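You operate a simulated robot arm through the tools that you are given. There is no shell and no other tool. Be economical: measure what you need, move in short steps, check, and stop when the job is done.

The job below is to be done with a simulated robot arm. You get a single attempt, and the scene is never put back.

## Task
Wax the middle of the white machine's cheek with the yellow cloth.
Fine: shut the wax tin again; buff the haze below off with the blue cloth; put both cloths back. Set down upright: yellow cloth, blue cloth. A coat counts when it lies all over at full strength: go over it till it gets no stronger. What is to be rubbed or washed off counts as gone when no trace of it is left.

It is judged by the outcome, as a careful person would: the job done as asked, and still so three seconds after it is handed in. It fails if anything else is knocked over, pushed out of place, dropped, spilled or broken. Flat cloth is picked up by pressing the open fingertips on it (5 to 10 N) and closing them slowly along it; thin cloth reads only 2 to 8 mm in the jaws.

## Robot
A 6-joint arm with a two-finger parallel gripper on a trunk, on a base that drives. Base frame: it is fixed to the floor where the robot stands at the start and does not move with it; the origin is under the middle of the robot, x ahead of it, y to its left, z up. Readings come in m, degrees, newtons and seconds.
With the tool pointing down near the work surface it reaches from about 0.18 to 0.74 m from the robot's upright axis, wherever it stands. Its first joint turns from -166.0 to 166.0 degrees. Places, roughly: lid of the wax tin [0.5, 0, 0.8]; middle of the machine's cheek [0.9, 1.3, 1.1]; wax haze [0.9, 1.3, 1]; wax tin [0.5, 0, 0.8]. Payload 3.91 kg.
The tool frame sits at the grasp point between the pads (the TCP): z along the fingers, y along the line on which they close. The tips reach 0.03 m beyond it. The gripper opens to 0.11 m. The fingers are 0.02 m wide and 0.01 m thick; the gripper's body (0.048 by 0.112 m) begins 0.055 m behind the TCP.
Orientation is that of the tool frame in the base frame, as a unit quaternion [x, y, z, w]. With the fingers straight down and closing along the base's y, the tool's x points along the base's -x, its y along +y and its z along -z.

## Interface
- The arm moves only by the tool drive_tool. Its argument "rows" is a list of rows, each an object of numbers (a shift or turn left out is 0, a gripper value left out holds the last): "ax", "ay", "az": the turn, a rotation vector about the tool's x, y, z in units of 5 degrees (1.0 is 5 degrees); "tx", "ty", "tz": the shift along the tool's x, y, z in units of 25 mm (1.0 is 25 mm); "grip": the gripper command, from -1 (fully open) to 1 (shut), values between in proportion. In form: [{"ax": .., "ay": .., "az": .., "tx": .., "ty": .., "tz": .., "grip": ..}, ...]. A call has 1 to 12 rows; each row shifts and turns the commanded pose from where the row before left it, along the tool's axes as they then stand. A call with a number of a shift or a turn outside -1 to 1 is refused whole. Each row takes 0.2 s and may step no farther than 0.05 m and 8.6 degrees from the row before; otherwise, or with a gripper value out of range, the whole call is refused. A pose out of reach is approached as far as the arm can. The call stops where the force on the tool passes 50 N (or 10 N more than at its start, if that is more) or the arm is blocked; 0.2 s more then pass. Each finger travels about 0.045 m/s and halts on what it meets, pressing with about 22 N; the grip force reading is that of the motor and also rises with nothing between the fingers. The clock runs only during rows and for 0.2 s after the last one: add rows that do not move to give the fingers time. It gives the time, the measured TCP pose, the force on the tool (base axes), the opening and the grip force at its end, in the units of the frame above (readings bear some noise), with the torque about the TCP (base axes, N m) and any sound that the robot's microphone picked up.
- Cameras (640 x 400 px; columns grow to the right, rows downward): "scene" is now at [0.0193, 0.1287, 1.4872]; the picture's right is [-0.29, -0.96, 0.00], its down [-0.65, 0.20, -0.74] and it looks along [0.70, -0.22, -0.68] (base axes); focal length 294 px, centre (320, 200). "wrist" rides on the gripper at [0.071, 0.022, -0.107] in the tool frame; the picture's right is [-0.29, 0.96, 0.00], its down [-0.76, -0.23, -0.61] and it looks along [-0.58, -0.18, 0.79] (tool axes); focal length 243 px, centre (320, 200). There is no depth. A picture from a camera that has moved, and an enlarged one, comes with that camera's place and axes in the base frame and with its lens.
- camera(camera): a new picture of that camera. The clock stands still meanwhile.
- raise_lower(by): slides the trunk up (or, below 0, down) by that many m; the arm and the scene camera ride with it, the base frame stays. It gives what a move gives, with no picture.
- drive_base(legs): drives the robot by 1 to 6 legs, each [ahead, left, turn to the left] in m, m and degrees, along the robot's own axes; the way and the turn of a leg run together, so that a leg with both is an arc; at most 1.5 m and 180 degrees a leg. The arm and the cameras ride along, it lands a little off, and it stops where it bumps. It gives what a move gives.
- pan_tilt(pan, tilt): turns the head with the scene camera to pan (to the left, within 86 degrees either way) and tilt (down, from -29 to 69), counted from straight ahead of the robot. It gives what a move gives.
- enlarge(camera, box): a new picture of the part [left, top, right, bottom] of that camera's present view, enlarged. The clock stands still meanwhile.
- finish_job(): hands the job in; it is judged then, once.

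Work in short steps. Places have to be worked out from the pictures, the camera data and where the tool is seen: move nearer, look again, correct. Check each grasp and each placing, and mend what went wrong. You have 120 turns and 90 pictures in all, those below and enlarged ones among them. Open the gripper and draw the arm clear of the work before you hand the job in, unless the task says otherwise; then end with one line.

The tools are called after "Call:" by a JSON object that holds its "fn" and its "kwargs". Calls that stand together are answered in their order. drive_tool: Moves the arm, as the interface text tells. Its arguments: {"type":"object","properties":{"rows":{"type":"array"}},"required":["rows"]} The other tools are called the same way: raise_lower (by) slides the trunk up or down; drive_base (legs) drives the base; pan_tilt (pan, tilt) turns the head that bears the scene camera; camera (camera) takes a picture; enlarge (camera, box) takes an enlarged picture of a part of a camera's view; finish_job () hands the job in.

At the start:

```text
t: 0.0
tool_pos: [0.3961, 0.0385, 1.1737]
orientation: [0.0, 1.0, 0.0, 0.0]
contact_force: [0.4, -0.1, -0.3]
wrist_torque: [0.0, -0.05, 0.0]
width: 0.1103
grip_force: 0.1
trunk travel left (down, up): [-0.45, 0.14]
robot x, y, heading: [-0.0012, 0.0036, -0.1]
head pan, tilt: [-17.1, 42.5]
```

scene: 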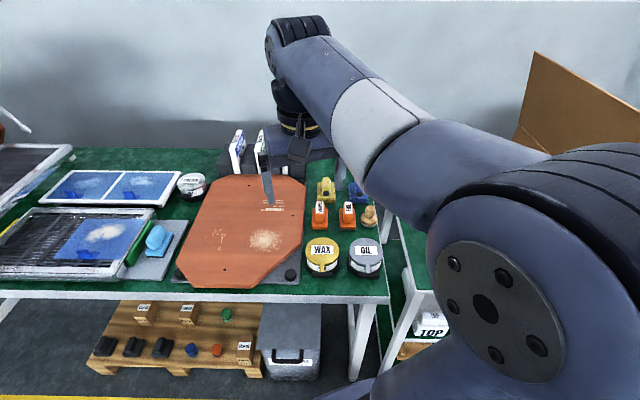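
wrist: 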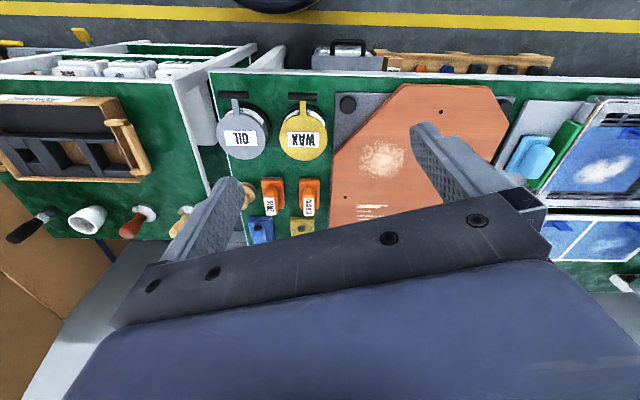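

I start with a closer look at the wax tin and the small objects near it.

Call:
{"fn": "enlarge", "kwargs": {"camera": "scene", "box": [270, 160, 400, 290]}}

Call:
{"fn": "enlarge", "kwargs": {"camera": "wrist", "box": [200, 70, 400, 250]}}

Call:
{"fn": "pan_tilt", "kwargs": {"pan": 55, "tilt": 20}}

Call:
{"fn": "camera", "kwargs": {"camera": "scene"}}

```text
3.08 times, centred on (335, 225) of scene
camera zoom: at [0.0193, 0.1287, 1.4872], right [-0.29, -0.96, 0.0], down [-0.65, 0.2, -0.74], along [0.7, -0.22, -0.68], focal length 906 px, centre (274, 123)
```

zoom: 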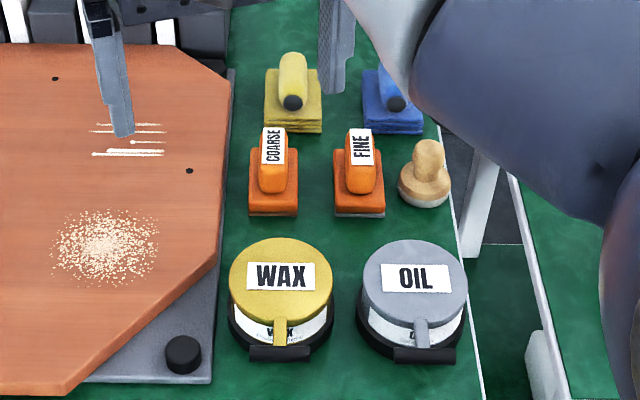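

```text
2.22 times, centred on (300, 160) of wrist
camera zoom: at [0.3247, 0.0603, 1.2801], right [0.29, 0.96, 0.0], down [0.76, -0.23, 0.61], along [0.58, -0.18, -0.79], focal length 539 px, centre (364, 289)
```

zoom: 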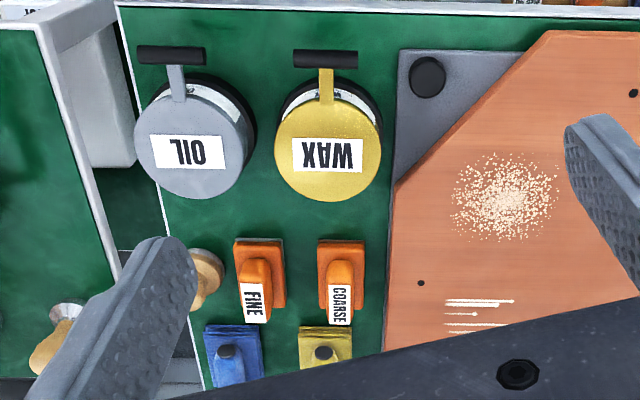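

```text
t: 1.4
tool_pos: [0.3959, 0.0381, 1.1735]
orientation: [0.001, 1.0, 0.001, 0.0]
contact_force: [0.1, -0.4, 1.2]
wrist_torque: [0.0, 0.02, 0.0]
width: 0.11
grip_force: 0.0
trunk travel left (down, up): [-0.45, 0.14]
robot x, y, heading: [0.0046, 0.0022, -0.2]
head pan, tilt: [55.0, 20.0]
```

```text
85 pictures are left
camera scene: at [-0.0068, 0.2294, 1.5223], right [0.82, -0.57, 0.0], down [-0.2, -0.28, -0.94], along [0.54, 0.77, -0.34], focal length 294 px, centre (320, 200)
```

scene: 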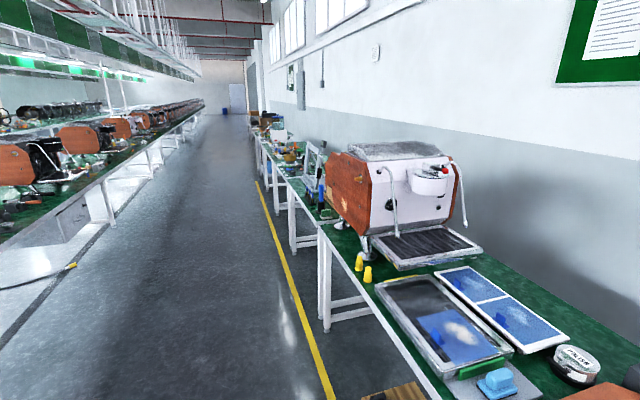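

The cheek with its wood panel faces the aisle side. I look at it closely, then turn the head back to the tins.

Call:
{"fn": "enlarge", "kwargs": {"camera": "scene", "box": [310, 130, 480, 290]}}

Call:
{"fn": "pan_tilt", "kwargs": {"pan": -20, "tilt": 60}}

Call:
{"fn": "camera", "kwargs": {"camera": "scene"}}

```text
2.50 times, centred on (395, 210) of scene
camera zoom: at [-0.0068, 0.2294, 1.5223], right [0.82, -0.57, 0.0], down [-0.2, -0.28, -0.94], along [0.54, 0.77, -0.34], focal length 736 px, centre (132, 175)
```

zoom: 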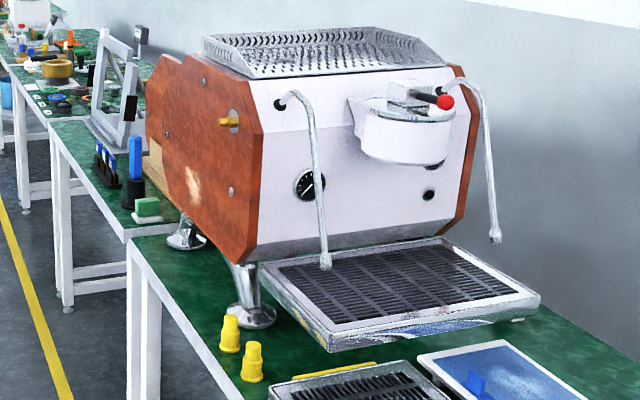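

```text
t: 2.9
tool_pos: [0.3959, 0.0385, 1.1742]
orientation: [0.0, 1.0, 0.001, 0.0]
contact_force: [-0.1, 0.4, -0.5]
wrist_torque: [-0.03, 0.05, 0.01]
width: 0.11
grip_force: 0.0
trunk travel left (down, up): [-0.45, 0.14]
robot x, y, heading: [0.0019, -0.0, -0.0]
head pan, tilt: [-20.0, 60.0]
```

```text
83 pictures are left
camera scene: at [0.0024, 0.1304, 1.4642], right [-0.34, -0.94, 0.0], down [-0.81, 0.3, -0.5], along [0.47, -0.17, -0.87], focal length 294 px, centre (320, 200)
```

scene: 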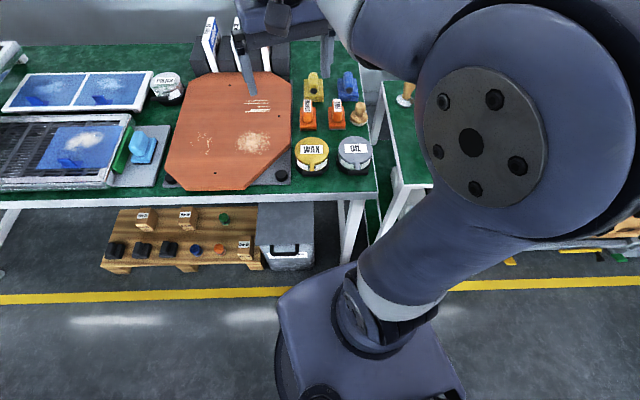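

The yellow and blue cloths are pads with handles, at roughly (0.75,-0.12) and (0.71,-0.22), which is at the edge of the reach. I drive a little right and ahead, then bring the wrist camera closer to the tin.

Call:
{"fn": "drive_base", "kwargs": {"legs": [[0, -0.12, 0], [0.03, 0, 0]]}}

Call:
{"fn": "drive_tool", "kwargs": {"rows": [{"tz": 1}, {"tz": 1}, {"tz": 1}, {"tz": 1}, {"tx": 0.5, "ty": 0.5}, {"tx": 0.5, "ty": 0.5}, {"tx": 0.5, "ty": 0.5}]}}

Call:
{"fn": "camera", "kwargs": {"camera": "wrist"}}

Call:
{"fn": "camera", "kwargs": {"camera": "scene"}}

```text
t: 4.6
tool_pos: [0.4257, -0.08, 1.1731]
orientation: [0.0, 1.0, 0.0, 0.0]
contact_force: [0.1, -0.7, 0.1]
wrist_torque: [0.0, 0.0, 0.03]
width: 0.1102
grip_force: 0.1
trunk travel left (down, up): [-0.45, 0.14]
robot x, y, heading: [0.03, -0.1217, -0.5]
head pan, tilt: [-20.0, 60.0]
```

```text
t: 6.2
tool_pos: [0.3869, -0.0413, 1.0731]
orientation: [0.0, 1.0, 0.0, 0.0]
contact_force: [0.5, -0.1, 0.6]
wrist_torque: [0.02, 0.0, -0.02]
width: 0.11
grip_force: 0.1
trunk travel left (down, up): [-0.45, 0.14]
robot x, y, heading: [0.0295, -0.1168, 0.1]
head pan, tilt: [-20.0, 60.0]
```

```text
82 pictures are left
camera wrist: at [0.316, -0.0202, 1.18], right [0.29, 0.96, 0.0], down [0.76, -0.23, 0.61], along [0.58, -0.18, -0.79], focal length 243 px, centre (320, 200)
```

wrist: 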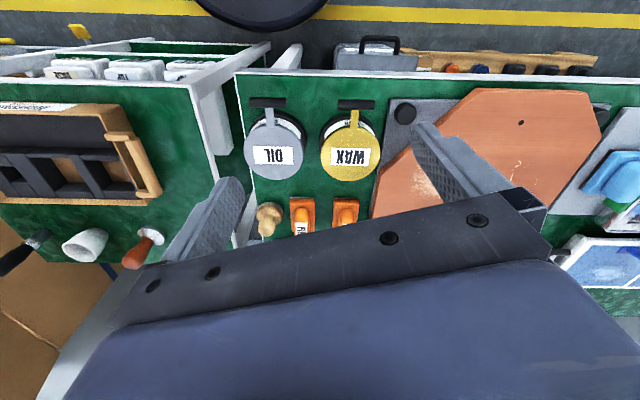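

```text
81 pictures are left
camera scene: at [0.032, 0.0116, 1.4642], right [-0.34, -0.94, 0.0], down [-0.81, 0.3, -0.5], along [0.47, -0.17, -0.87], focal length 294 px, centre (320, 200)
```

scene: 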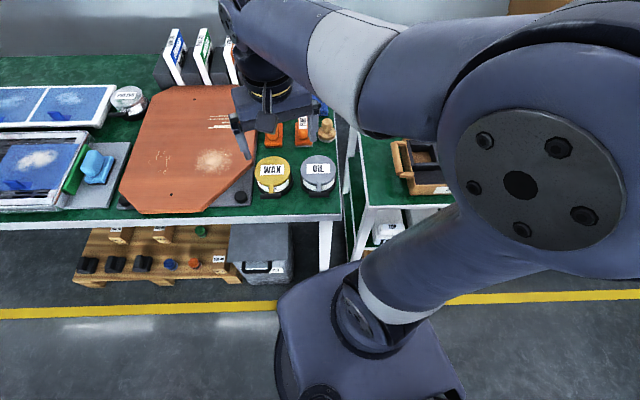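

I take an enlarged view of the wax tin to see how the lid is made.

Call:
{"fn": "enlarge", "kwargs": {"camera": "scene", "box": [245, 145, 345, 210]}}

Call:
{"fn": "enlarge", "kwargs": {"camera": "wrist", "box": [230, 85, 400, 195]}}

```text
6.15 times, centred on (295, 178) of scene
camera zoom: at [0.032, 0.0116, 1.4642], right [-0.34, -0.94, 0.0], down [-0.81, 0.3, -0.5], along [0.47, -0.17, -0.87], focal length 1812 px, centre (474, 338)
```

zoom: 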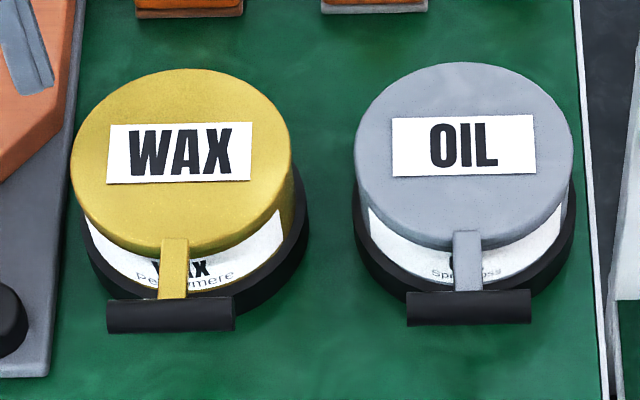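

```text
3.64 times, centred on (315, 140) of wrist
camera zoom: at [0.316, -0.0202, 1.18], right [0.29, 0.96, 0.0], down [0.76, -0.23, 0.61], along [0.58, -0.18, -0.79], focal length 882 px, centre (338, 418)
```

zoom: 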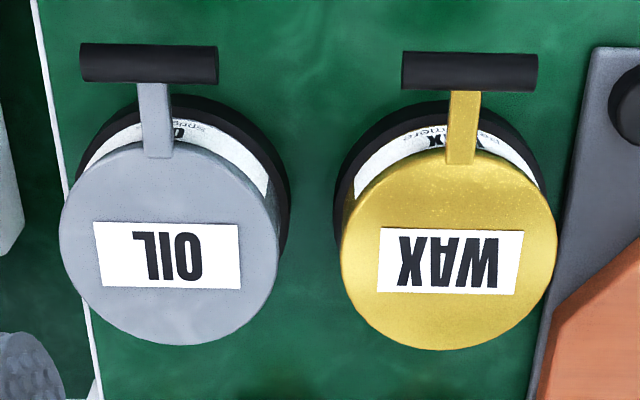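

The table and the tins are yawed about -17.6° relative to the base frame, with the lid bar on the aisle side. I turn the robot to match, so tool axes line up with the table, and shift left.

Call:
{"fn": "drive_base", "kwargs": {"legs": [[0, 0, -17.6], [0, 0.14, 0]]}}

Call:
{"fn": "pan_tilt", "kwargs": {"pan": -10, "tilt": 50}}

Call:
{"fn": "camera", "kwargs": {"camera": "wrist"}}

Call:
{"fn": "camera", "kwargs": {"camera": "scene"}}

```text
t: 8.5
tool_pos: [0.4359, -0.0199, 1.074]
orientation: [0.153, 0.988, 0.0, 0.001]
contact_force: [0.1, -0.2, -0.4]
wrist_torque: [0.0, 0.01, 0.01]
width: 0.1099
grip_force: 0.0
trunk travel left (down, up): [-0.45, 0.14]
robot x, y, heading: [0.0738, 0.0136, -17.6]
head pan, tilt: [-20.0, 60.0]
```

```text
t: 9.2
tool_pos: [0.4357, -0.0207, 1.0742]
orientation: [0.154, 0.988, -0.001, -0.001]
contact_force: [0.3, 0.2, 0.9]
wrist_torque: [-0.03, 0.0, -0.03]
width: 0.1101
grip_force: 0.0
trunk travel left (down, up): [-0.45, 0.14]
robot x, y, heading: [0.0688, 0.0165, -17.9]
head pan, tilt: [-10.0, 50.0]
```

```text
78 pictures are left
camera wrist: at [0.3751, 0.0223, 1.1801], right [0.57, 0.82, 0.0], down [0.65, -0.45, 0.61], along [0.5, -0.34, -0.79], focal length 243 px, centre (320, 200)
```

wrist: 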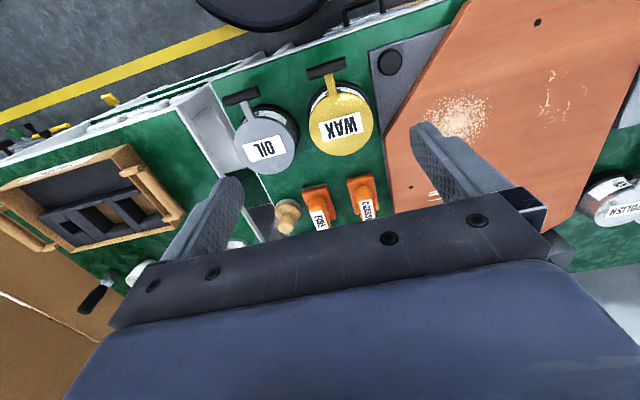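

```text
77 pictures are left
camera scene: at [0.1294, 0.1439, 1.4767], right [-0.46, -0.89, 0.0], down [-0.68, 0.36, -0.64], along [0.57, -0.3, -0.77], focal length 294 px, centre (320, 200)
```

scene: 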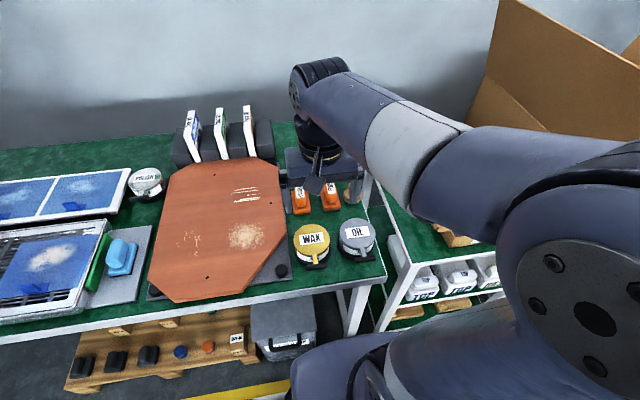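

The tool now lines up with the table. I take a closer view of the tin from both cameras to triangulate the lid bar.

Call:
{"fn": "enlarge", "kwargs": {"camera": "scene", "box": [270, 210, 390, 285]}}

Call:
{"fn": "enlarge", "kwargs": {"camera": "wrist", "box": [220, 50, 390, 160]}}

```text
5.33 times, centred on (330, 248) of scene
camera zoom: at [0.1294, 0.1439, 1.4767], right [-0.46, -0.89, 0.0], down [-0.68, 0.36, -0.64], along [0.57, -0.3, -0.77], focal length 1570 px, centre (267, -53)
```

zoom: 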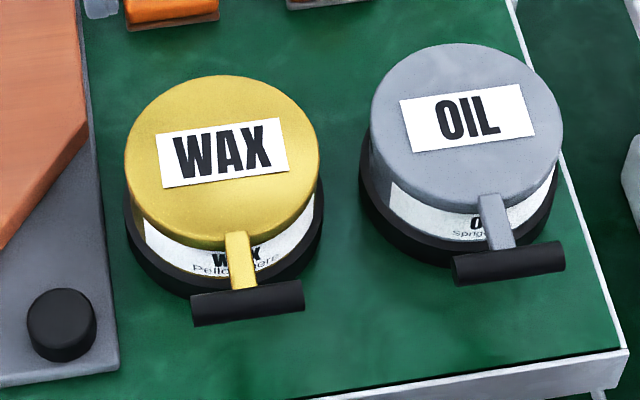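

```text
3.64 times, centred on (305, 105) of wrist
camera zoom: at [0.3751, 0.0223, 1.1801], right [0.57, 0.82, 0.0], down [0.65, -0.45, 0.61], along [0.5, -0.34, -0.79], focal length 882 px, centre (374, 546)
```

zoom: 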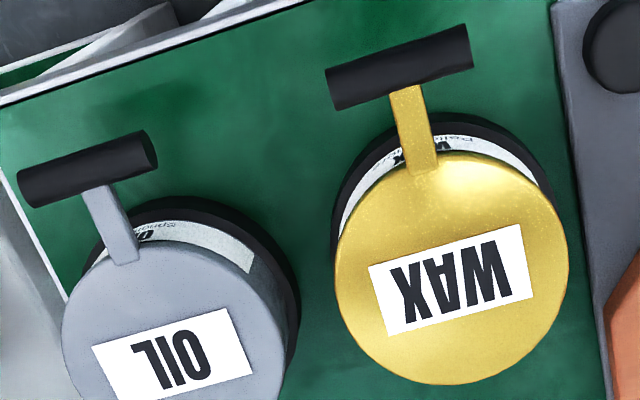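

Lid top centre is at about (0.493,-0.023,0.844) and the bar at (0.425,-0.002,0.835). The hinge is at the back of the lid. I plan to grip the bar with the fingers pitched 35° below horizontal and swing it up, so I back off for working room and turn the tool.

Call:
{"fn": "drive_base", "kwargs": {"legs": [[-0.25, 0, 0]]}}

Call:
{"fn": "drive_tool", "kwargs": {"rows": [{"az": 1}, {"az": 1}, {"az": 1}, {"az": 1}, {"az": 1}, {"az": 1}, {"az": 1}, {"az": 1}, {"az": 1}, {"az": 1}, {"az": 1}, {"az": 1}]}}

Call:
{"fn": "drive_tool", "kwargs": {"rows": [{"az": 1}, {"az": 1}, {"az": 1}, {"az": 1}, {"az": 1}, {"az": 1}]}}

Call:
{"fn": "drive_tool", "kwargs": {"rows": [{"ax": -1}, {"ax": -1}, {"ax": -1}, {"ax": -1}, {"ax": -1}, {"ax": -1}, {"ax": -1}, {"ax": -1}, {"ax": -1}, {"ax": -1}, {"ax": -1}, {"grip": -0.2}]}}

Call:
{"fn": "camera", "kwargs": {"camera": "wrist"}}

Call:
{"fn": "camera", "kwargs": {"camera": "scene"}}

```text
t: 11.0
tool_pos: [0.1988, 0.0568, 1.0723]
orientation: [0.15, 0.989, 0.0, 0.0]
contact_force: [0.1, -0.2, 0.0]
wrist_torque: [-0.02, -0.03, 0.0]
width: 0.1101
grip_force: 0.0
trunk travel left (down, up): [-0.45, 0.14]
robot x, y, heading: [-0.1687, 0.0912, -17.4]
head pan, tilt: [-10.0, 50.0]
```

```text
t: 13.6
tool_pos: [0.1978, 0.0561, 1.0746]
orientation: [0.625, 0.781, 0.0, 0.0]
contact_force: [0.1, -0.7, 0.9]
wrist_torque: [0.0, 0.0, 0.03]
width: 0.1099
grip_force: 0.1
trunk travel left (down, up): [-0.45, 0.14]
robot x, y, heading: [-0.1658, 0.0921, -17.1]
head pan, tilt: [-10.0, 50.0]
```

```text
t: 15.0
tool_pos: [0.198, 0.0555, 1.0736]
orientation: [0.806, 0.592, 0.0, -0.001]
contact_force: [-0.2, 0.6, 1.0]
wrist_torque: [-0.04, 0.0, -0.01]
width: 0.11
grip_force: 0.0
trunk travel left (down, up): [-0.45, 0.14]
robot x, y, heading: [-0.1624, 0.0948, -17.1]
head pan, tilt: [-10.0, 50.0]
```

```text
t: 17.6
tool_pos: [0.1984, 0.0573, 1.0735]
orientation: [0.714, 0.526, 0.273, 0.372]
contact_force: [0.0, 0.0, -0.2]
wrist_torque: [0.05, 0.01, 0.0]
width: 0.0751
grip_force: 0.1
trunk travel left (down, up): [-0.45, 0.14]
robot x, y, heading: [-0.1683, 0.0887, -17.4]
head pan, tilt: [-10.0, 50.0]
```

```text
74 pictures are left
camera wrist: at [0.1481, 0.1473, 1.1517], right [0.44, -0.44, 0.78], down [-0.83, -0.54, 0.16], along [0.35, -0.72, -0.6], focal length 243 px, centre (320, 200)
```

wrist: 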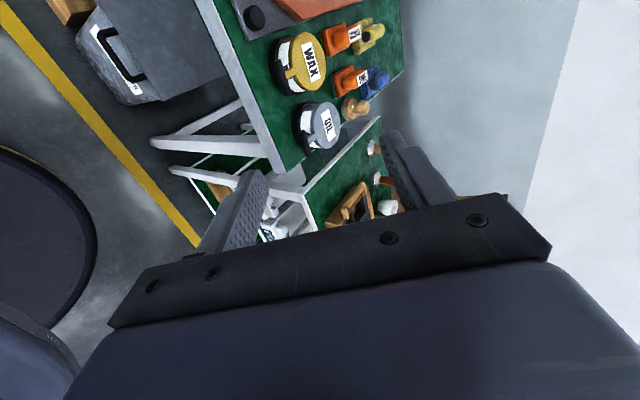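

```text
73 pictures are left
camera scene: at [-0.1091, 0.2191, 1.4767], right [-0.46, -0.89, 0.0], down [-0.68, 0.35, -0.64], along [0.57, -0.29, -0.77], focal length 294 px, centre (320, 200)
```

scene: 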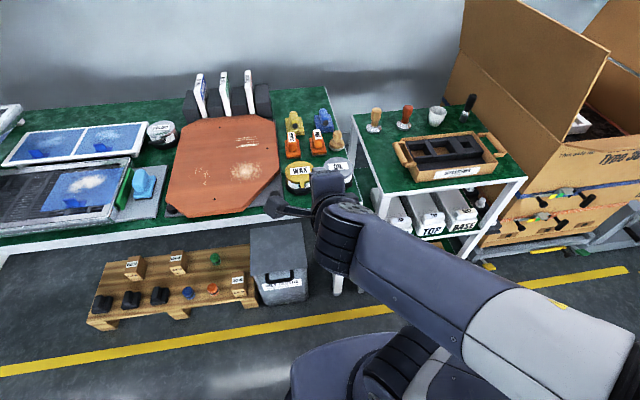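

The tool is aligned, with its y pointing up and forward and its z at 35° down along the table depth. I move to a standoff 80 mm short of the bar with the jaws at about 47 mm.

Call:
{"fn": "drive_tool", "kwargs": {"rows": [{"grip": 0.15, "tz": 0.92, "ty": -0.242, "tx": 0.046}, {"tz": 0.92, "ty": -0.242, "tx": 0.046}, {"tz": 0.92, "ty": -0.242, "tx": 0.046}, {"tz": 0.92, "ty": -0.242, "tx": 0.046}, {"tz": 0.92, "ty": -0.242, "tx": 0.046}, {"tz": 0.92, "ty": -0.242, "tx": 0.046}, {"tz": 0.92, "ty": -0.242, "tx": 0.046}, {"tz": 0.92, "ty": -0.242, "tx": 0.046}, {"tz": 0.92, "ty": -0.242, "tx": 0.046}, {"tz": 0.92, "ty": -0.242, "tx": 0.046}]}}

Call:
{"fn": "camera", "kwargs": {"camera": "wrist"}}

Call:
{"fn": "camera", "kwargs": {"camera": "scene"}}

```text
t: 19.8
tool_pos: [0.3363, -0.0187, 1.0418]
orientation: [0.715, 0.527, 0.272, 0.369]
contact_force: [-0.8, 0.0, 0.2]
wrist_torque: [0.0, -0.02, -0.01]
width: 0.0469
grip_force: 0.0
out of reach, approached as far as the arm can: row 2, 3, 4, 5, 6, 7, 8, 9, 10
trunk travel left (down, up): [-0.45, 0.14]
robot x, y, heading: [-0.1691, 0.0893, -17.3]
head pan, tilt: [-10.0, 50.0]
```

```text
72 pictures are left
camera wrist: at [0.286, 0.0714, 1.1208], right [0.44, -0.44, 0.78], down [-0.83, -0.54, 0.17], along [0.35, -0.72, -0.6], focal length 243 px, centre (320, 200)
```

wrist: 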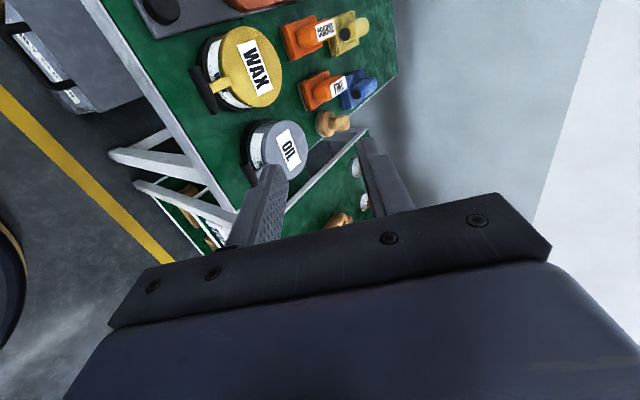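

```text
71 pictures are left
camera scene: at [-0.109, 0.2191, 1.4767], right [-0.46, -0.89, 0.0], down [-0.68, 0.35, -0.64], along [0.57, -0.29, -0.77], focal length 294 px, centre (320, 200)
```

scene: 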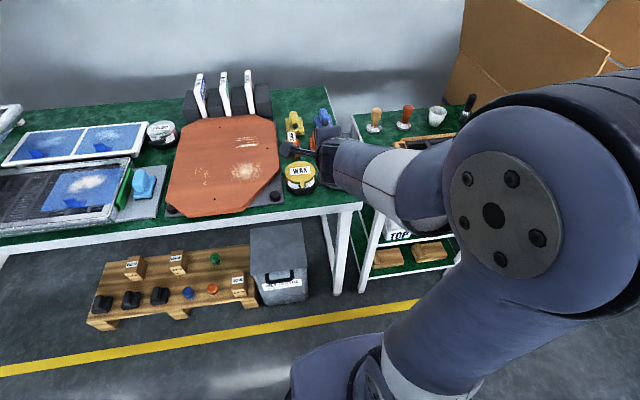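

The target is out of reach at this trunk height, so I lower the trunk by 0.15 m. The fingers stay in front of the table edge.

Call:
{"fn": "raise_lower", "kwargs": {"by": -0.15}}

Call:
{"fn": "drive_tool", "kwargs": {"rows": [{"tx": 0.1}]}}

Call:
{"fn": "camera", "kwargs": {"camera": "wrist"}}

```text
t: 21.6
tool_pos: [0.3354, -0.0185, 0.8909]
orientation: [0.716, 0.526, 0.271, 0.369]
contact_force: [0.1, 0.1, 0.5]
wrist_torque: [-0.01, 0.0, -0.01]
width: 0.0468
grip_force: 0.1
trunk travel left (down, up): [-0.3, 0.29]
robot x, y, heading: [-0.1669, 0.0895, -17.5]
head pan, tilt: [-10.0, 50.0]
```

```text
t: 22.0
tool_pos: [0.337, -0.016, 0.8927]
orientation: [0.716, 0.527, 0.272, 0.368]
contact_force: [0.3, 0.3, -0.1]
wrist_torque: [-0.01, 0.0, -0.01]
width: 0.0469
grip_force: 0.0
trunk travel left (down, up): [-0.3, 0.29]
robot x, y, heading: [-0.1655, 0.0925, -17.4]
head pan, tilt: [-10.0, 50.0]
```

```text
70 pictures are left
camera wrist: at [0.2866, 0.074, 0.9713], right [0.44, -0.44, 0.78], down [-0.83, -0.54, 0.16], along [0.35, -0.72, -0.6], focal length 243 px, centre (320, 200)
```

wrist: 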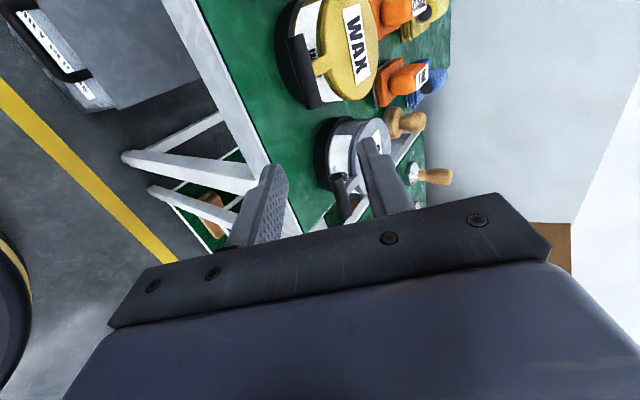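

The bar is confirmed at about (0.43,-0.004,0.835) from this view. I shift 40 mm left, then approach most of the way.

Call:
{"fn": "drive_tool", "kwargs": {"rows": [{"tx": 0.8}, {"tx": 0.8}, {"tz": 0.8}, {"tz": 0.8}]}}

Call:
{"fn": "camera", "kwargs": {"camera": "wrist"}}

Call:
{"fn": "enlarge", "kwargs": {"camera": "scene", "box": [240, 130, 360, 230]}}

```text
t: 23.0
tool_pos: [0.3825, 0.0075, 0.89]
orientation: [0.717, 0.528, 0.27, 0.367]
contact_force: [0.0, -0.6, -0.4]
wrist_torque: [0.01, 0.01, -0.01]
width: 0.0467
grip_force: 0.0
out of reach, approached as far as the arm can: row 2, 3, 4
trunk travel left (down, up): [-0.3, 0.29]
robot x, y, heading: [-0.165, 0.0959, -16.9]
head pan, tilt: [-10.0, 50.0]
```

```text
69 pictures are left
camera wrist: at [0.3324, 0.0977, 0.9687], right [0.45, -0.44, 0.78], down [-0.82, -0.54, 0.17], along [0.34, -0.72, -0.61], focal length 243 px, centre (320, 200)
```

wrist: 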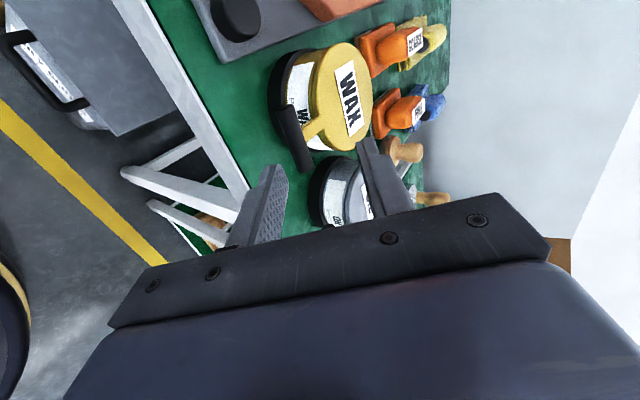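

```text
4.00 times, centred on (300, 180) of scene
camera zoom: at [-0.1092, 0.2192, 1.3267], right [-0.46, -0.89, 0.0], down [-0.68, 0.35, -0.64], along [0.57, -0.3, -0.77], focal length 1178 px, centre (400, 280)
```

zoom: 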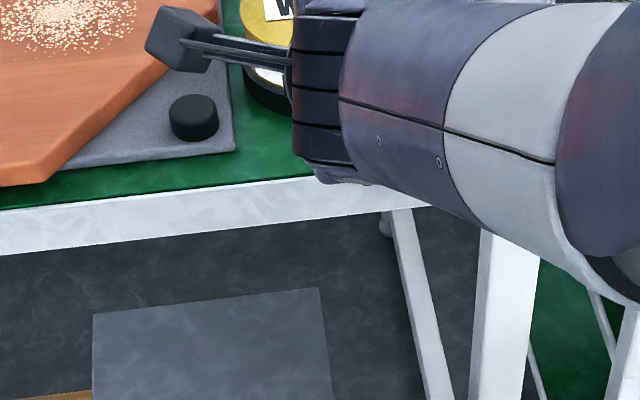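

The arm limits going lower here. I retract along the tool, lower the trunk another 0.12 m in front of the table edge, and come back in.

Call:
{"fn": "drive_tool", "kwargs": {"rows": [{"tz": -1}, {"tz": -1}, {"tz": -1}, {"tz": -1}]}}

Call:
{"fn": "raise_lower", "kwargs": {"by": -0.12}}

Call:
{"fn": "drive_tool", "kwargs": {"rows": [{"tx": 0.04}]}}

```text
t: 24.0
tool_pos: [0.3045, 0.0334, 0.9454]
orientation: [0.716, 0.527, 0.272, 0.369]
contact_force: [0.0, -0.1, 0.8]
wrist_torque: [0.0, 0.01, 0.01]
width: 0.047
grip_force: 0.1
trunk travel left (down, up): [-0.3, 0.29]
robot x, y, heading: [-0.1634, 0.0935, -17.1]
head pan, tilt: [-10.0, 50.0]
```

```text
t: 25.5
tool_pos: [0.3048, 0.0328, 0.827]
orientation: [0.715, 0.527, 0.272, 0.37]
contact_force: [-0.2, -0.4, -0.5]
wrist_torque: [-0.02, 0.02, 0.02]
width: 0.0466
grip_force: 0.1
trunk travel left (down, up): [-0.18, 0.41]
robot x, y, heading: [-0.1675, 0.0918, -17.5]
head pan, tilt: [-10.0, 50.0]
```

```text
t: 25.9
tool_pos: [0.306, 0.033, 0.8269]
orientation: [0.716, 0.527, 0.272, 0.369]
contact_force: [0.8, -0.2, -0.1]
wrist_torque: [-0.02, -0.01, -0.01]
width: 0.0468
grip_force: 0.1
trunk travel left (down, up): [-0.18, 0.41]
robot x, y, heading: [-0.1657, 0.0924, -17.1]
head pan, tilt: [-10.0, 50.0]
```

On track. I move up to the standoff line and then in by 40 mm.

Call:
{"fn": "drive_tool", "kwargs": {"rows": [{"ty": 0.78, "tx": 0.025}, {"ty": 0.78, "tx": 0.025}, {"ty": 0.78, "tx": 0.025}, {"ty": 0.78, "tx": 0.025}, {"tz": 0.8}, {"tz": 0.8}]}}

Call:
{"fn": "camera", "kwargs": {"camera": "wrist"}}

```text
t: 27.3
tool_pos: [0.3806, 0.0131, 0.8663]
orientation: [0.716, 0.528, 0.271, 0.368]
contact_force: [0.3, -0.1, 0.1]
wrist_torque: [-0.01, -0.01, -0.03]
width: 0.047
grip_force: 0.1
trunk travel left (down, up): [-0.18, 0.41]
robot x, y, heading: [-0.1637, 0.0923, -17.3]
head pan, tilt: [-10.0, 50.0]
```

```text
67 pictures are left
camera wrist: at [0.3312, 0.1029, 0.9454], right [0.44, -0.44, 0.78], down [-0.83, -0.54, 0.17], along [0.35, -0.72, -0.6], focal length 243 px, centre (320, 200)
```

wrist: 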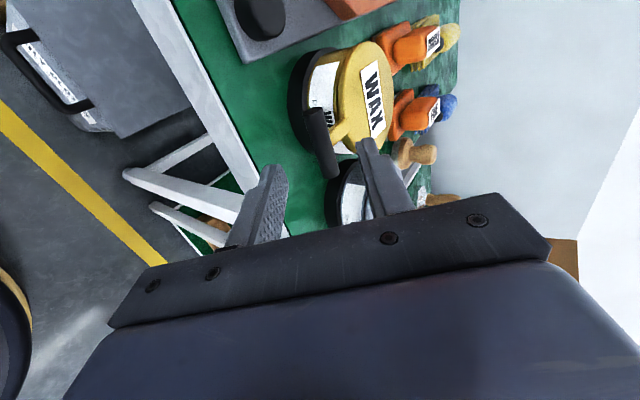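

The bar lies centred between the fingers. I advance the last 40 mm.

Call:
{"fn": "drive_tool", "kwargs": {"rows": [{"tz": 0.5}, {"tz": 0.5}, {"tz": 0.6}]}}

Call:
{"fn": "camera", "kwargs": {"camera": "wrist"}}

```text
t: 28.1
tool_pos: [0.4128, 0.003, 0.8435]
orientation: [0.716, 0.527, 0.272, 0.369]
contact_force: [0.0, 1.1, 0.2]
wrist_torque: [0.04, 0.01, 0.0]
width: 0.0468
grip_force: 0.0
trunk travel left (down, up): [-0.18, 0.41]
robot x, y, heading: [-0.1628, 0.0896, -17.1]
head pan, tilt: [-10.0, 50.0]
```

```text
66 pictures are left
camera wrist: at [0.3622, 0.0934, 0.9234], right [0.44, -0.44, 0.78], down [-0.83, -0.54, 0.16], along [0.35, -0.72, -0.6], focal length 243 px, centre (320, 200)
```

wrist: 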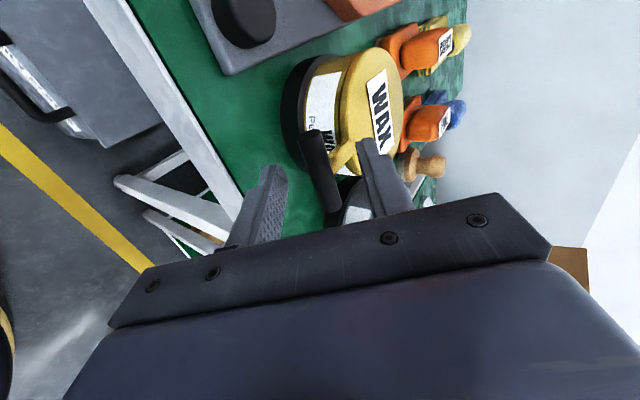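

The position is as planned, so I close the jaws on the bar.

Call:
{"fn": "drive_tool", "kwargs": {"rows": [{"grip": 0.4}, {"grip": 0.6}, {"grip": 0.8}, {"grip": 1}, {}]}}

Call:
{"fn": "camera", "kwargs": {"camera": "wrist"}}

```text
t: 29.3
tool_pos: [0.4132, 0.0039, 0.8466]
orientation: [0.715, 0.526, 0.274, 0.371]
contact_force: [10.6, -4.6, 20.5]
wrist_torque: [-0.34, -1.34, 0.19]
width: 0.0193
grip_force: 44.8
trunk travel left (down, up): [-0.18, 0.41]
robot x, y, heading: [-0.1639, 0.0886, -17.4]
head pan, tilt: [-10.0, 50.0]
```

```text
65 pictures are left
camera wrist: at [0.3623, 0.0935, 0.9258], right [0.44, -0.44, 0.78], down [-0.83, -0.54, 0.16], along [0.35, -0.72, -0.6], focal length 243 px, centre (320, 200)
```

wrist: 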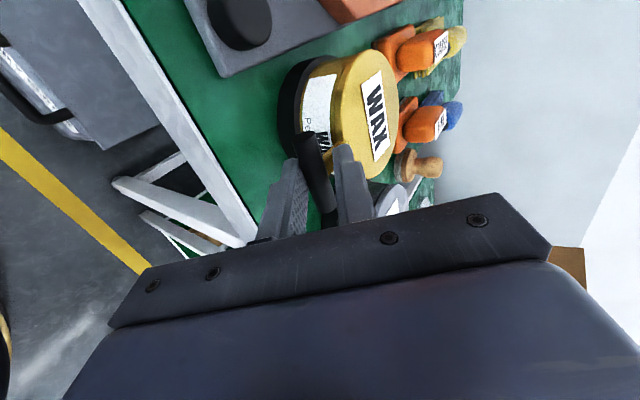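

The bar is gripped at 19 mm. I swing it upward about the estimated rear hinge in 5° steps, watching the force.

Call:
{"fn": "drive_tool", "kwargs": {"rows": [{"ax": 1, "ty": 0.45, "tz": -0.22}, {"ax": 1, "ty": 0.45, "tz": -0.22}, {"ax": 1, "ty": 0.45, "tz": -0.22}]}}

Call:
{"fn": "camera", "kwargs": {"camera": "wrist"}}

```text
t: 30.1
tool_pos: [0.4199, 0.0006, 0.8815]
orientation: [0.758, 0.558, 0.201, 0.272]
contact_force: [-10.4, 9.2, 7.6]
wrist_torque: [0.21, -0.55, -0.03]
width: 0.0191
grip_force: 45.1
trunk travel left (down, up): [-0.18, 0.41]
robot x, y, heading: [-0.1666, 0.0902, -17.3]
head pan, tilt: [-10.0, 50.0]
```

```text
64 pictures are left
camera wrist: at [0.392, 0.0846, 0.9763], right [0.62, -0.5, 0.61], down [-0.76, -0.56, 0.32], along [0.18, -0.66, -0.73], focal length 243 px, centre (320, 200)
```

wrist: 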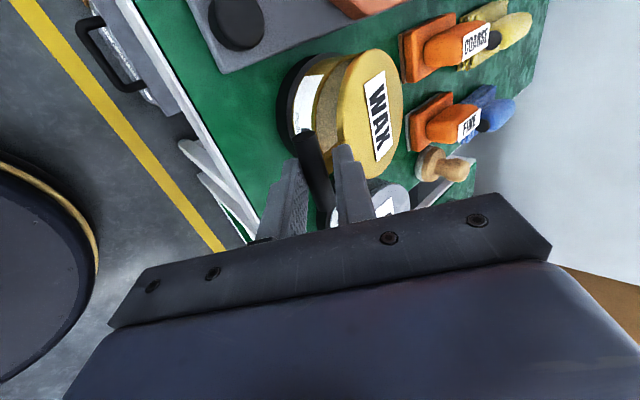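

The lid is opening about its rear hinge with low forces, so I continue.

Call:
{"fn": "drive_tool", "kwargs": {"rows": [{"ax": 1, "ty": 0.44, "tz": -0.25}, {"ax": 1, "ty": 0.44, "tz": -0.25}, {"ax": 1, "ty": 0.44, "tz": -0.25}, {"ax": 1, "ty": 0.44, "tz": -0.25}]}}

Call:
{"fn": "drive_tool", "kwargs": {"rows": [{"ax": 1, "ty": 0.44, "tz": -0.22}, {"ax": 1, "ty": 0.44, "tz": -0.22}, {"ax": 1, "ty": 0.44, "tz": -0.22}]}}

Call:
{"fn": "camera", "kwargs": {"camera": "wrist"}}

```text
t: 31.1
tool_pos: [0.4459, -0.0062, 0.9247]
orientation: [0.793, 0.585, 0.101, 0.137]
contact_force: [-0.8, 8.4, 10.0]
wrist_torque: [0.55, -0.98, 0.01]
width: 0.0182
grip_force: 45.3
trunk travel left (down, up): [-0.18, 0.41]
robot x, y, heading: [-0.1607, 0.0905, -17.1]
head pan, tilt: [-10.0, 50.0]
```

```text
t: 31.9
tool_pos: [0.4662, -0.0136, 0.947]
orientation: [0.804, 0.591, 0.037, 0.051]
contact_force: [1.2, 5.3, 11.6]
wrist_torque: [0.1, -1.13, -0.39]
width: 0.0175
grip_force: 44.7
out of reach, approached as far as the arm can: row 3
trunk travel left (down, up): [-0.18, 0.41]
robot x, y, heading: [-0.1625, 0.0942, -17.4]
head pan, tilt: [-10.0, 50.0]
```

```text
63 pictures are left
camera wrist: at [0.4948, 0.0522, 1.0544], right [0.82, -0.56, 0.12], down [-0.52, -0.63, 0.57], along [-0.24, -0.53, -0.81], focal length 243 px, centre (320, 200)
```

wrist: 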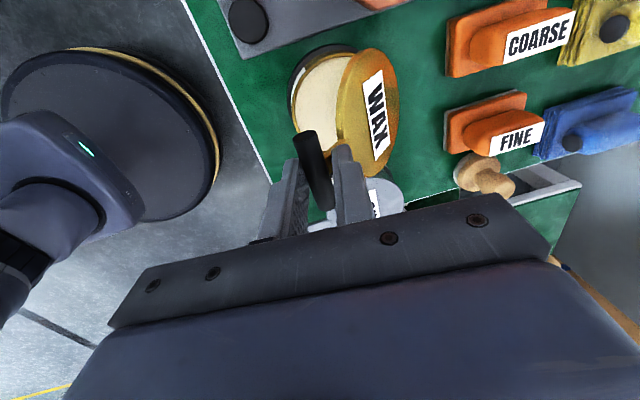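

The lid is about 50° open and the hinge estimate fits, but the arm is at its reach limit. I loosen the jaws slightly so the front finger just holds the bar, then push it back by driving ahead.

Call:
{"fn": "drive_tool", "kwargs": {"rows": [{"grip": 0.45}, {}]}}

Call:
{"fn": "drive_base", "kwargs": {"legs": [[0.04, 0, 0]]}}

Call:
{"fn": "camera", "kwargs": {"camera": "wrist"}}

```text
t: 32.5
tool_pos: [0.4669, -0.0145, 0.9432]
orientation: [0.804, 0.592, 0.036, 0.049]
contact_force: [0.5, 0.2, -0.7]
wrist_torque: [0.01, 0.01, 0.01]
width: 0.0307
grip_force: 0.0
trunk travel left (down, up): [-0.18, 0.41]
robot x, y, heading: [-0.1637, 0.0879, -17.0]
head pan, tilt: [-10.0, 50.0]
```

```text
t: 33.4
tool_pos: [0.5032, -0.0259, 0.9441]
orientation: [0.804, 0.591, 0.035, 0.05]
contact_force: [-0.1, 0.8, -0.3]
wrist_torque: [0.01, -0.02, 0.01]
width: 0.0301
grip_force: 0.1
trunk travel left (down, up): [-0.18, 0.41]
robot x, y, heading: [-0.1321, 0.0766, -17.3]
head pan, tilt: [-10.0, 50.0]
```

```text
62 pictures are left
camera wrist: at [0.5329, 0.0401, 1.0531], right [0.82, -0.56, 0.12], down [-0.52, -0.64, 0.57], along [-0.25, -0.53, -0.81], focal length 243 px, centre (320, 200)
```

wrist: 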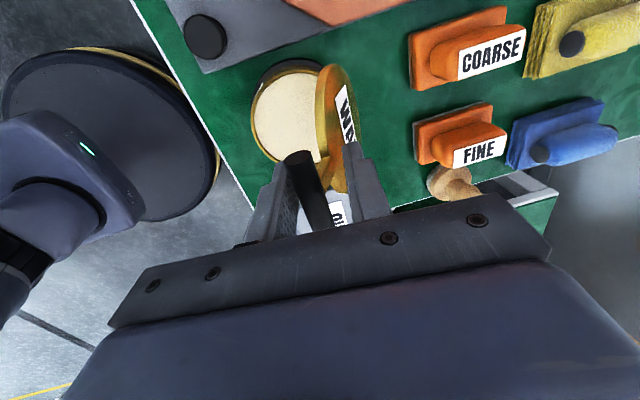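

It works; the lid is now about 70° open. I drive ahead another 50 mm.

Call:
{"fn": "drive_base", "kwargs": {"legs": [[0.05, 0, 0]]}}

Call:
{"fn": "camera", "kwargs": {"camera": "wrist"}}

```text
t: 34.3
tool_pos: [0.5534, -0.0406, 0.9448]
orientation: [0.803, 0.592, 0.037, 0.05]
contact_force: [-0.2, -0.8, -0.3]
wrist_torque: [0.0, 0.03, -0.01]
width: 0.0305
grip_force: 0.1
trunk travel left (down, up): [-0.18, 0.41]
robot x, y, heading: [-0.0813, 0.0627, -17.3]
head pan, tilt: [-10.0, 50.0]
```

```text
61 pictures are left
camera wrist: at [0.5813, 0.0244, 1.053], right [0.82, -0.56, 0.12], down [-0.52, -0.64, 0.57], along [-0.25, -0.53, -0.81], focal length 243 px, centre (320, 200)
```

wrist: 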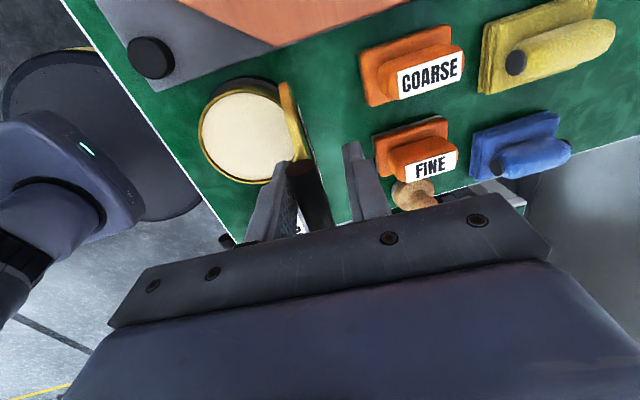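

The lid is near 90°. I push a bit further so it stays past vertical.

Call:
{"fn": "drive_base", "kwargs": {"legs": [[0.035, 0, 0]]}}

Call:
{"fn": "camera", "kwargs": {"camera": "wrist"}}

```text
t: 35.1
tool_pos: [0.5837, -0.0509, 0.9464]
orientation: [0.803, 0.592, 0.036, 0.05]
contact_force: [-22.9, 7.4, -0.9]
wrist_torque: [0.16, 0.71, -0.16]
width: 0.0419
grip_force: 11.4
trunk travel left (down, up): [-0.18, 0.41]
robot x, y, heading: [-0.0475, 0.0502, -17.4]
head pan, tilt: [-10.0, 50.0]
```

```text
60 pictures are left
camera wrist: at [0.6129, 0.0152, 1.0544], right [0.82, -0.56, 0.12], down [-0.51, -0.64, 0.57], along [-0.25, -0.53, -0.81], focal length 243 px, centre (320, 200)
```

wrist: 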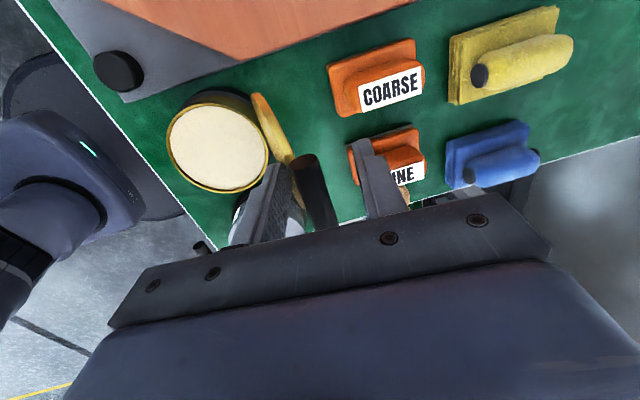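

The lid has reached its stop, with 24 N on the front finger. I relieve it, open the jaws and lift straight up.

Call:
{"fn": "drive_base", "kwargs": {"legs": [[-0.02, 0, 0]]}}

Call:
{"fn": "drive_tool", "kwargs": {"rows": [{"grip": 0}, {}]}}

Call:
{"fn": "raise_lower", "kwargs": {"by": 0.15}}

Call:
{"fn": "camera", "kwargs": {"camera": "wrist"}}

Call:
{"fn": "camera", "kwargs": {"camera": "scene"}}

```text
t: 35.9
tool_pos: [0.5656, -0.0445, 0.9448]
orientation: [0.804, 0.592, 0.035, 0.049]
contact_force: [0.7, 0.2, -0.4]
wrist_torque: [0.04, 0.01, 0.0]
width: 0.0304
grip_force: 0.1
trunk travel left (down, up): [-0.18, 0.41]
robot x, y, heading: [-0.0652, 0.0608, -17.4]
head pan, tilt: [-10.0, 50.0]
```

```text
t: 36.5
tool_pos: [0.5663, -0.044, 0.9458]
orientation: [0.803, 0.592, 0.036, 0.049]
contact_force: [0.6, 0.2, 0.3]
wrist_torque: [0.01, 0.0, 0.01]
width: 0.0549
grip_force: 0.0
trunk travel left (down, up): [-0.18, 0.41]
robot x, y, heading: [-0.0615, 0.0572, -17.5]
head pan, tilt: [-10.0, 50.0]
```

```text
t: 38.3
tool_pos: [0.5667, -0.0448, 1.0951]
orientation: [0.804, 0.592, 0.035, 0.048]
contact_force: [0.2, -0.2, -0.4]
wrist_torque: [-0.06, -0.01, 0.03]
width: 0.0551
grip_force: 0.1
trunk travel left (down, up): [-0.33, 0.26]
robot x, y, heading: [-0.0647, 0.06, -17.2]
head pan, tilt: [-10.0, 50.0]
```

```text
59 pictures are left
camera wrist: at [0.5956, 0.0206, 1.2031], right [0.82, -0.56, 0.12], down [-0.51, -0.64, 0.58], along [-0.25, -0.53, -0.81], focal length 243 px, centre (320, 200)
```

wrist: 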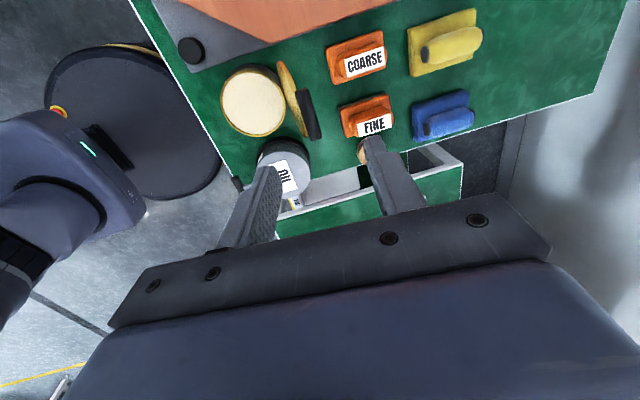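

```text
58 pictures are left
camera scene: at [-0.0084, 0.1877, 1.3567], right [-0.46, -0.89, 0.0], down [-0.68, 0.35, -0.64], along [0.57, -0.3, -0.77], focal length 294 px, centre (320, 200)
```

scene: 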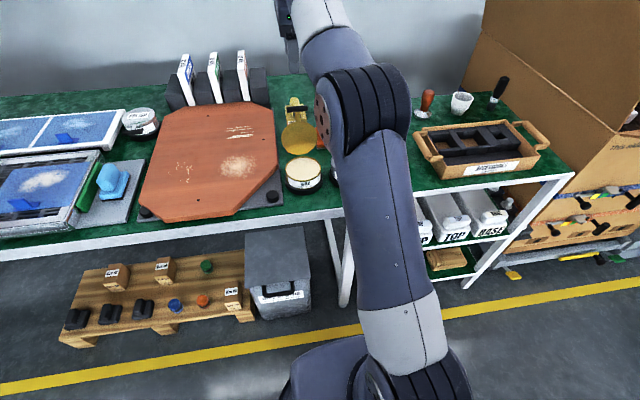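

The lid stays open past vertical. Next I right the tool, turn it back to close along the table and raise the trunk, then go find the yellow cloth.

Call:
{"fn": "raise_lower", "kwargs": {"by": 0.12}}

Call:
{"fn": "drive_tool", "kwargs": {"rows": [{"ax": 0.7, "grip": -0.5}, {"ax": 0.7}, {"az": -1}, {"az": -1}, {"az": -1}, {"az": -1}, {"az": -1}, {"az": -1}, {"az": -1}, {"az": -1}, {"az": -1}, {"az": -1}]}}

Call:
{"fn": "drive_tool", "kwargs": {"rows": [{"az": -1}, {"az": -1}, {"az": -1}, {"az": -1}, {"az": -1}, {"az": -1}, {"az": -1}, {"az": -1}]}}

Call:
{"fn": "camera", "kwargs": {"camera": "wrist"}}

```text
t: 39.8
tool_pos: [0.5663, -0.0448, 1.2157]
orientation: [0.805, 0.591, 0.036, 0.048]
contact_force: [0.2, 1.0, -0.1]
wrist_torque: [-0.02, -0.04, -0.01]
width: 0.0549
grip_force: 0.2
trunk travel left (down, up): [-0.45, 0.14]
robot x, y, heading: [-0.0637, 0.0584, -17.6]
head pan, tilt: [-10.0, 50.0]
```

```text
t: 42.4
tool_pos: [0.5473, -0.0421, 1.1938]
orientation: [0.478, 0.878, 0.0, 0.001]
contact_force: [0.9, 0.5, -0.1]
wrist_torque: [0.0, -0.04, 0.01]
width: 0.0823
grip_force: 0.1
out of reach, approached as far as the arm can: row 1, 2
trunk travel left (down, up): [-0.45, 0.14]
robot x, y, heading: [-0.0638, 0.062, -17.4]
head pan, tilt: [-10.0, 50.0]
```

```text
t: 44.2
tool_pos: [0.5467, -0.0412, 1.1935]
orientation: [0.148, 0.989, 0.001, 0.0]
contact_force: [-0.1, 1.3, 0.1]
wrist_torque: [-0.02, -0.02, 0.03]
width: 0.0825
grip_force: 0.1
trunk travel left (down, up): [-0.45, 0.14]
robot x, y, heading: [-0.0635, 0.0605, -17.4]
head pan, tilt: [-10.0, 50.0]
```

```text
57 pictures are left
camera wrist: at [0.4853, 0.0, 1.2996], right [0.56, 0.83, 0.0], down [0.66, -0.44, 0.61], along [0.51, -0.34, -0.79], focal length 243 px, centre (320, 200)
```

wrist: 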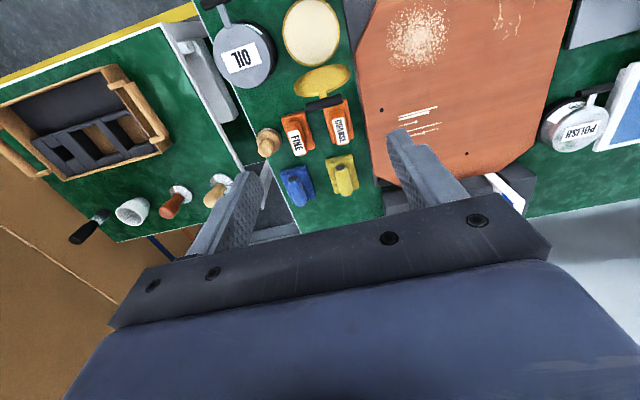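

I drive closer so the cloths come within comfortable reach, then look from there.

Call:
{"fn": "drive_base", "kwargs": {"legs": [[0.15, 0, 0]]}}

Call:
{"fn": "drive_tool", "kwargs": {"rows": [{"tz": 0.8, "tx": 0.8, "ty": -0.4}, {"tz": 0.8, "tx": 0.8, "ty": -0.4}, {"tz": 0.8, "tx": 0.8}, {"tz": 0.8, "tx": 0.8}, {"tz": 0.8}, {"tz": 0.8}]}}

Call:
{"fn": "camera", "kwargs": {"camera": "wrist"}}

Call:
{"fn": "pan_tilt", "kwargs": {"pan": -10, "tilt": 42}}

Call:
{"fn": "camera", "kwargs": {"camera": "scene"}}

```text
t: 45.5
tool_pos: [0.6868, -0.0862, 1.1929]
orientation: [0.152, 0.988, -0.001, 0.001]
contact_force: [-0.1, -0.4, -0.3]
wrist_torque: [0.01, 0.03, 0.02]
width: 0.0824
grip_force: 0.0
trunk travel left (down, up): [-0.45, 0.14]
robot x, y, heading: [0.0742, 0.0162, -17.2]
head pan, tilt: [-10.0, 50.0]
```

```text
t: 47.0
tool_pos: [0.6041, -0.0816, 1.0726]
orientation: [0.151, 0.989, 0.001, 0.0]
contact_force: [0.3, -0.9, 0.8]
wrist_torque: [0.04, 0.03, 0.02]
width: 0.0825
grip_force: 0.1
trunk travel left (down, up): [-0.45, 0.14]
robot x, y, heading: [0.0735, 0.0176, -17.4]
head pan, tilt: [-10.0, 50.0]
```

```text
56 pictures are left
camera wrist: at [0.543, -0.0397, 1.1781], right [0.56, 0.83, 0.0], down [0.66, -0.45, 0.61], along [0.5, -0.34, -0.79], focal length 243 px, centre (320, 200)
```

wrist: 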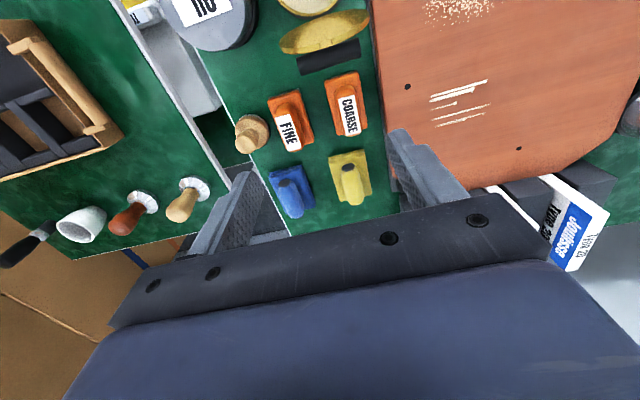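

```text
t: 47.6
tool_pos: [0.6038, -0.0818, 1.0714]
orientation: [0.152, 0.988, 0.0, 0.001]
contact_force: [0.4, 0.1, -0.8]
wrist_torque: [0.02, 0.0, 0.0]
width: 0.0824
grip_force: 0.1
trunk travel left (down, up): [-0.45, 0.14]
robot x, y, heading: [0.0741, 0.0145, -17.6]
head pan, tilt: [-10.0, 42.0]
```

```text
55 pictures are left
camera scene: at [0.1371, 0.1408, 1.4879], right [-0.46, -0.89, 0.0], down [-0.59, 0.31, -0.74], along [0.66, -0.34, -0.67], focal length 294 px, centre (320, 200)
```

scene: 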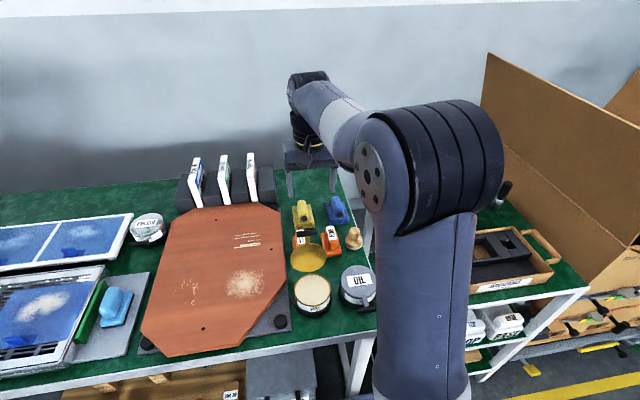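

Both cameras see the yellow cloth, so I enlarge both views to triangulate it.

Call:
{"fn": "enlarge", "kwargs": {"camera": "scene", "box": [280, 185, 370, 255]}}

Call:
{"fn": "enlarge", "kwargs": {"camera": "wrist", "box": [240, 120, 400, 230]}}

```text
5.71 times, centred on (325, 220) of scene
camera zoom: at [0.1371, 0.1408, 1.4879], right [-0.46, -0.89, 0.0], down [-0.59, 0.31, -0.74], along [0.66, -0.34, -0.67], focal length 1683 px, centre (291, 86)
```

zoom: 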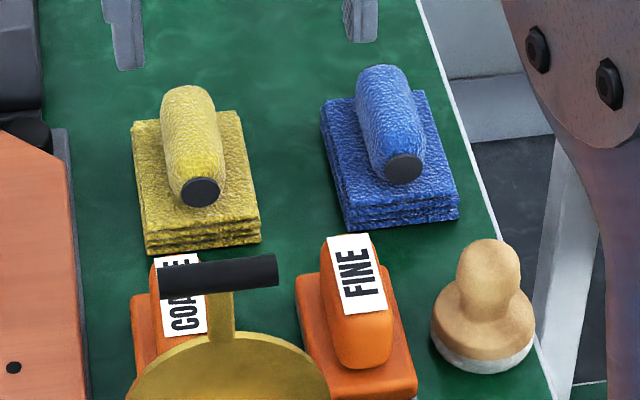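

```text
3.64 times, centred on (320, 175) of wrist
camera zoom: at [0.5429, -0.0397, 1.1787], right [0.56, 0.83, 0.0], down [0.66, -0.45, 0.61], along [0.5, -0.34, -0.79], focal length 882 px, centre (320, 291)
```

zoom: 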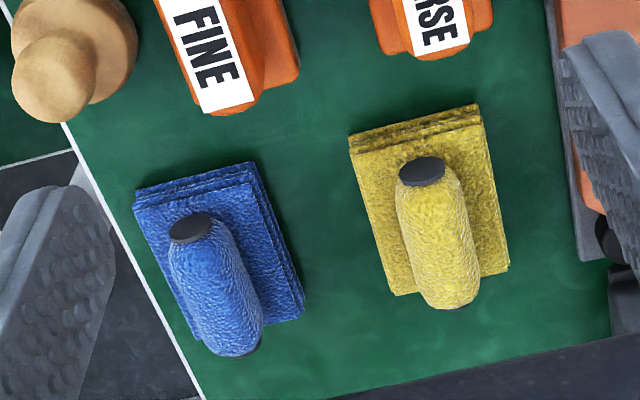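

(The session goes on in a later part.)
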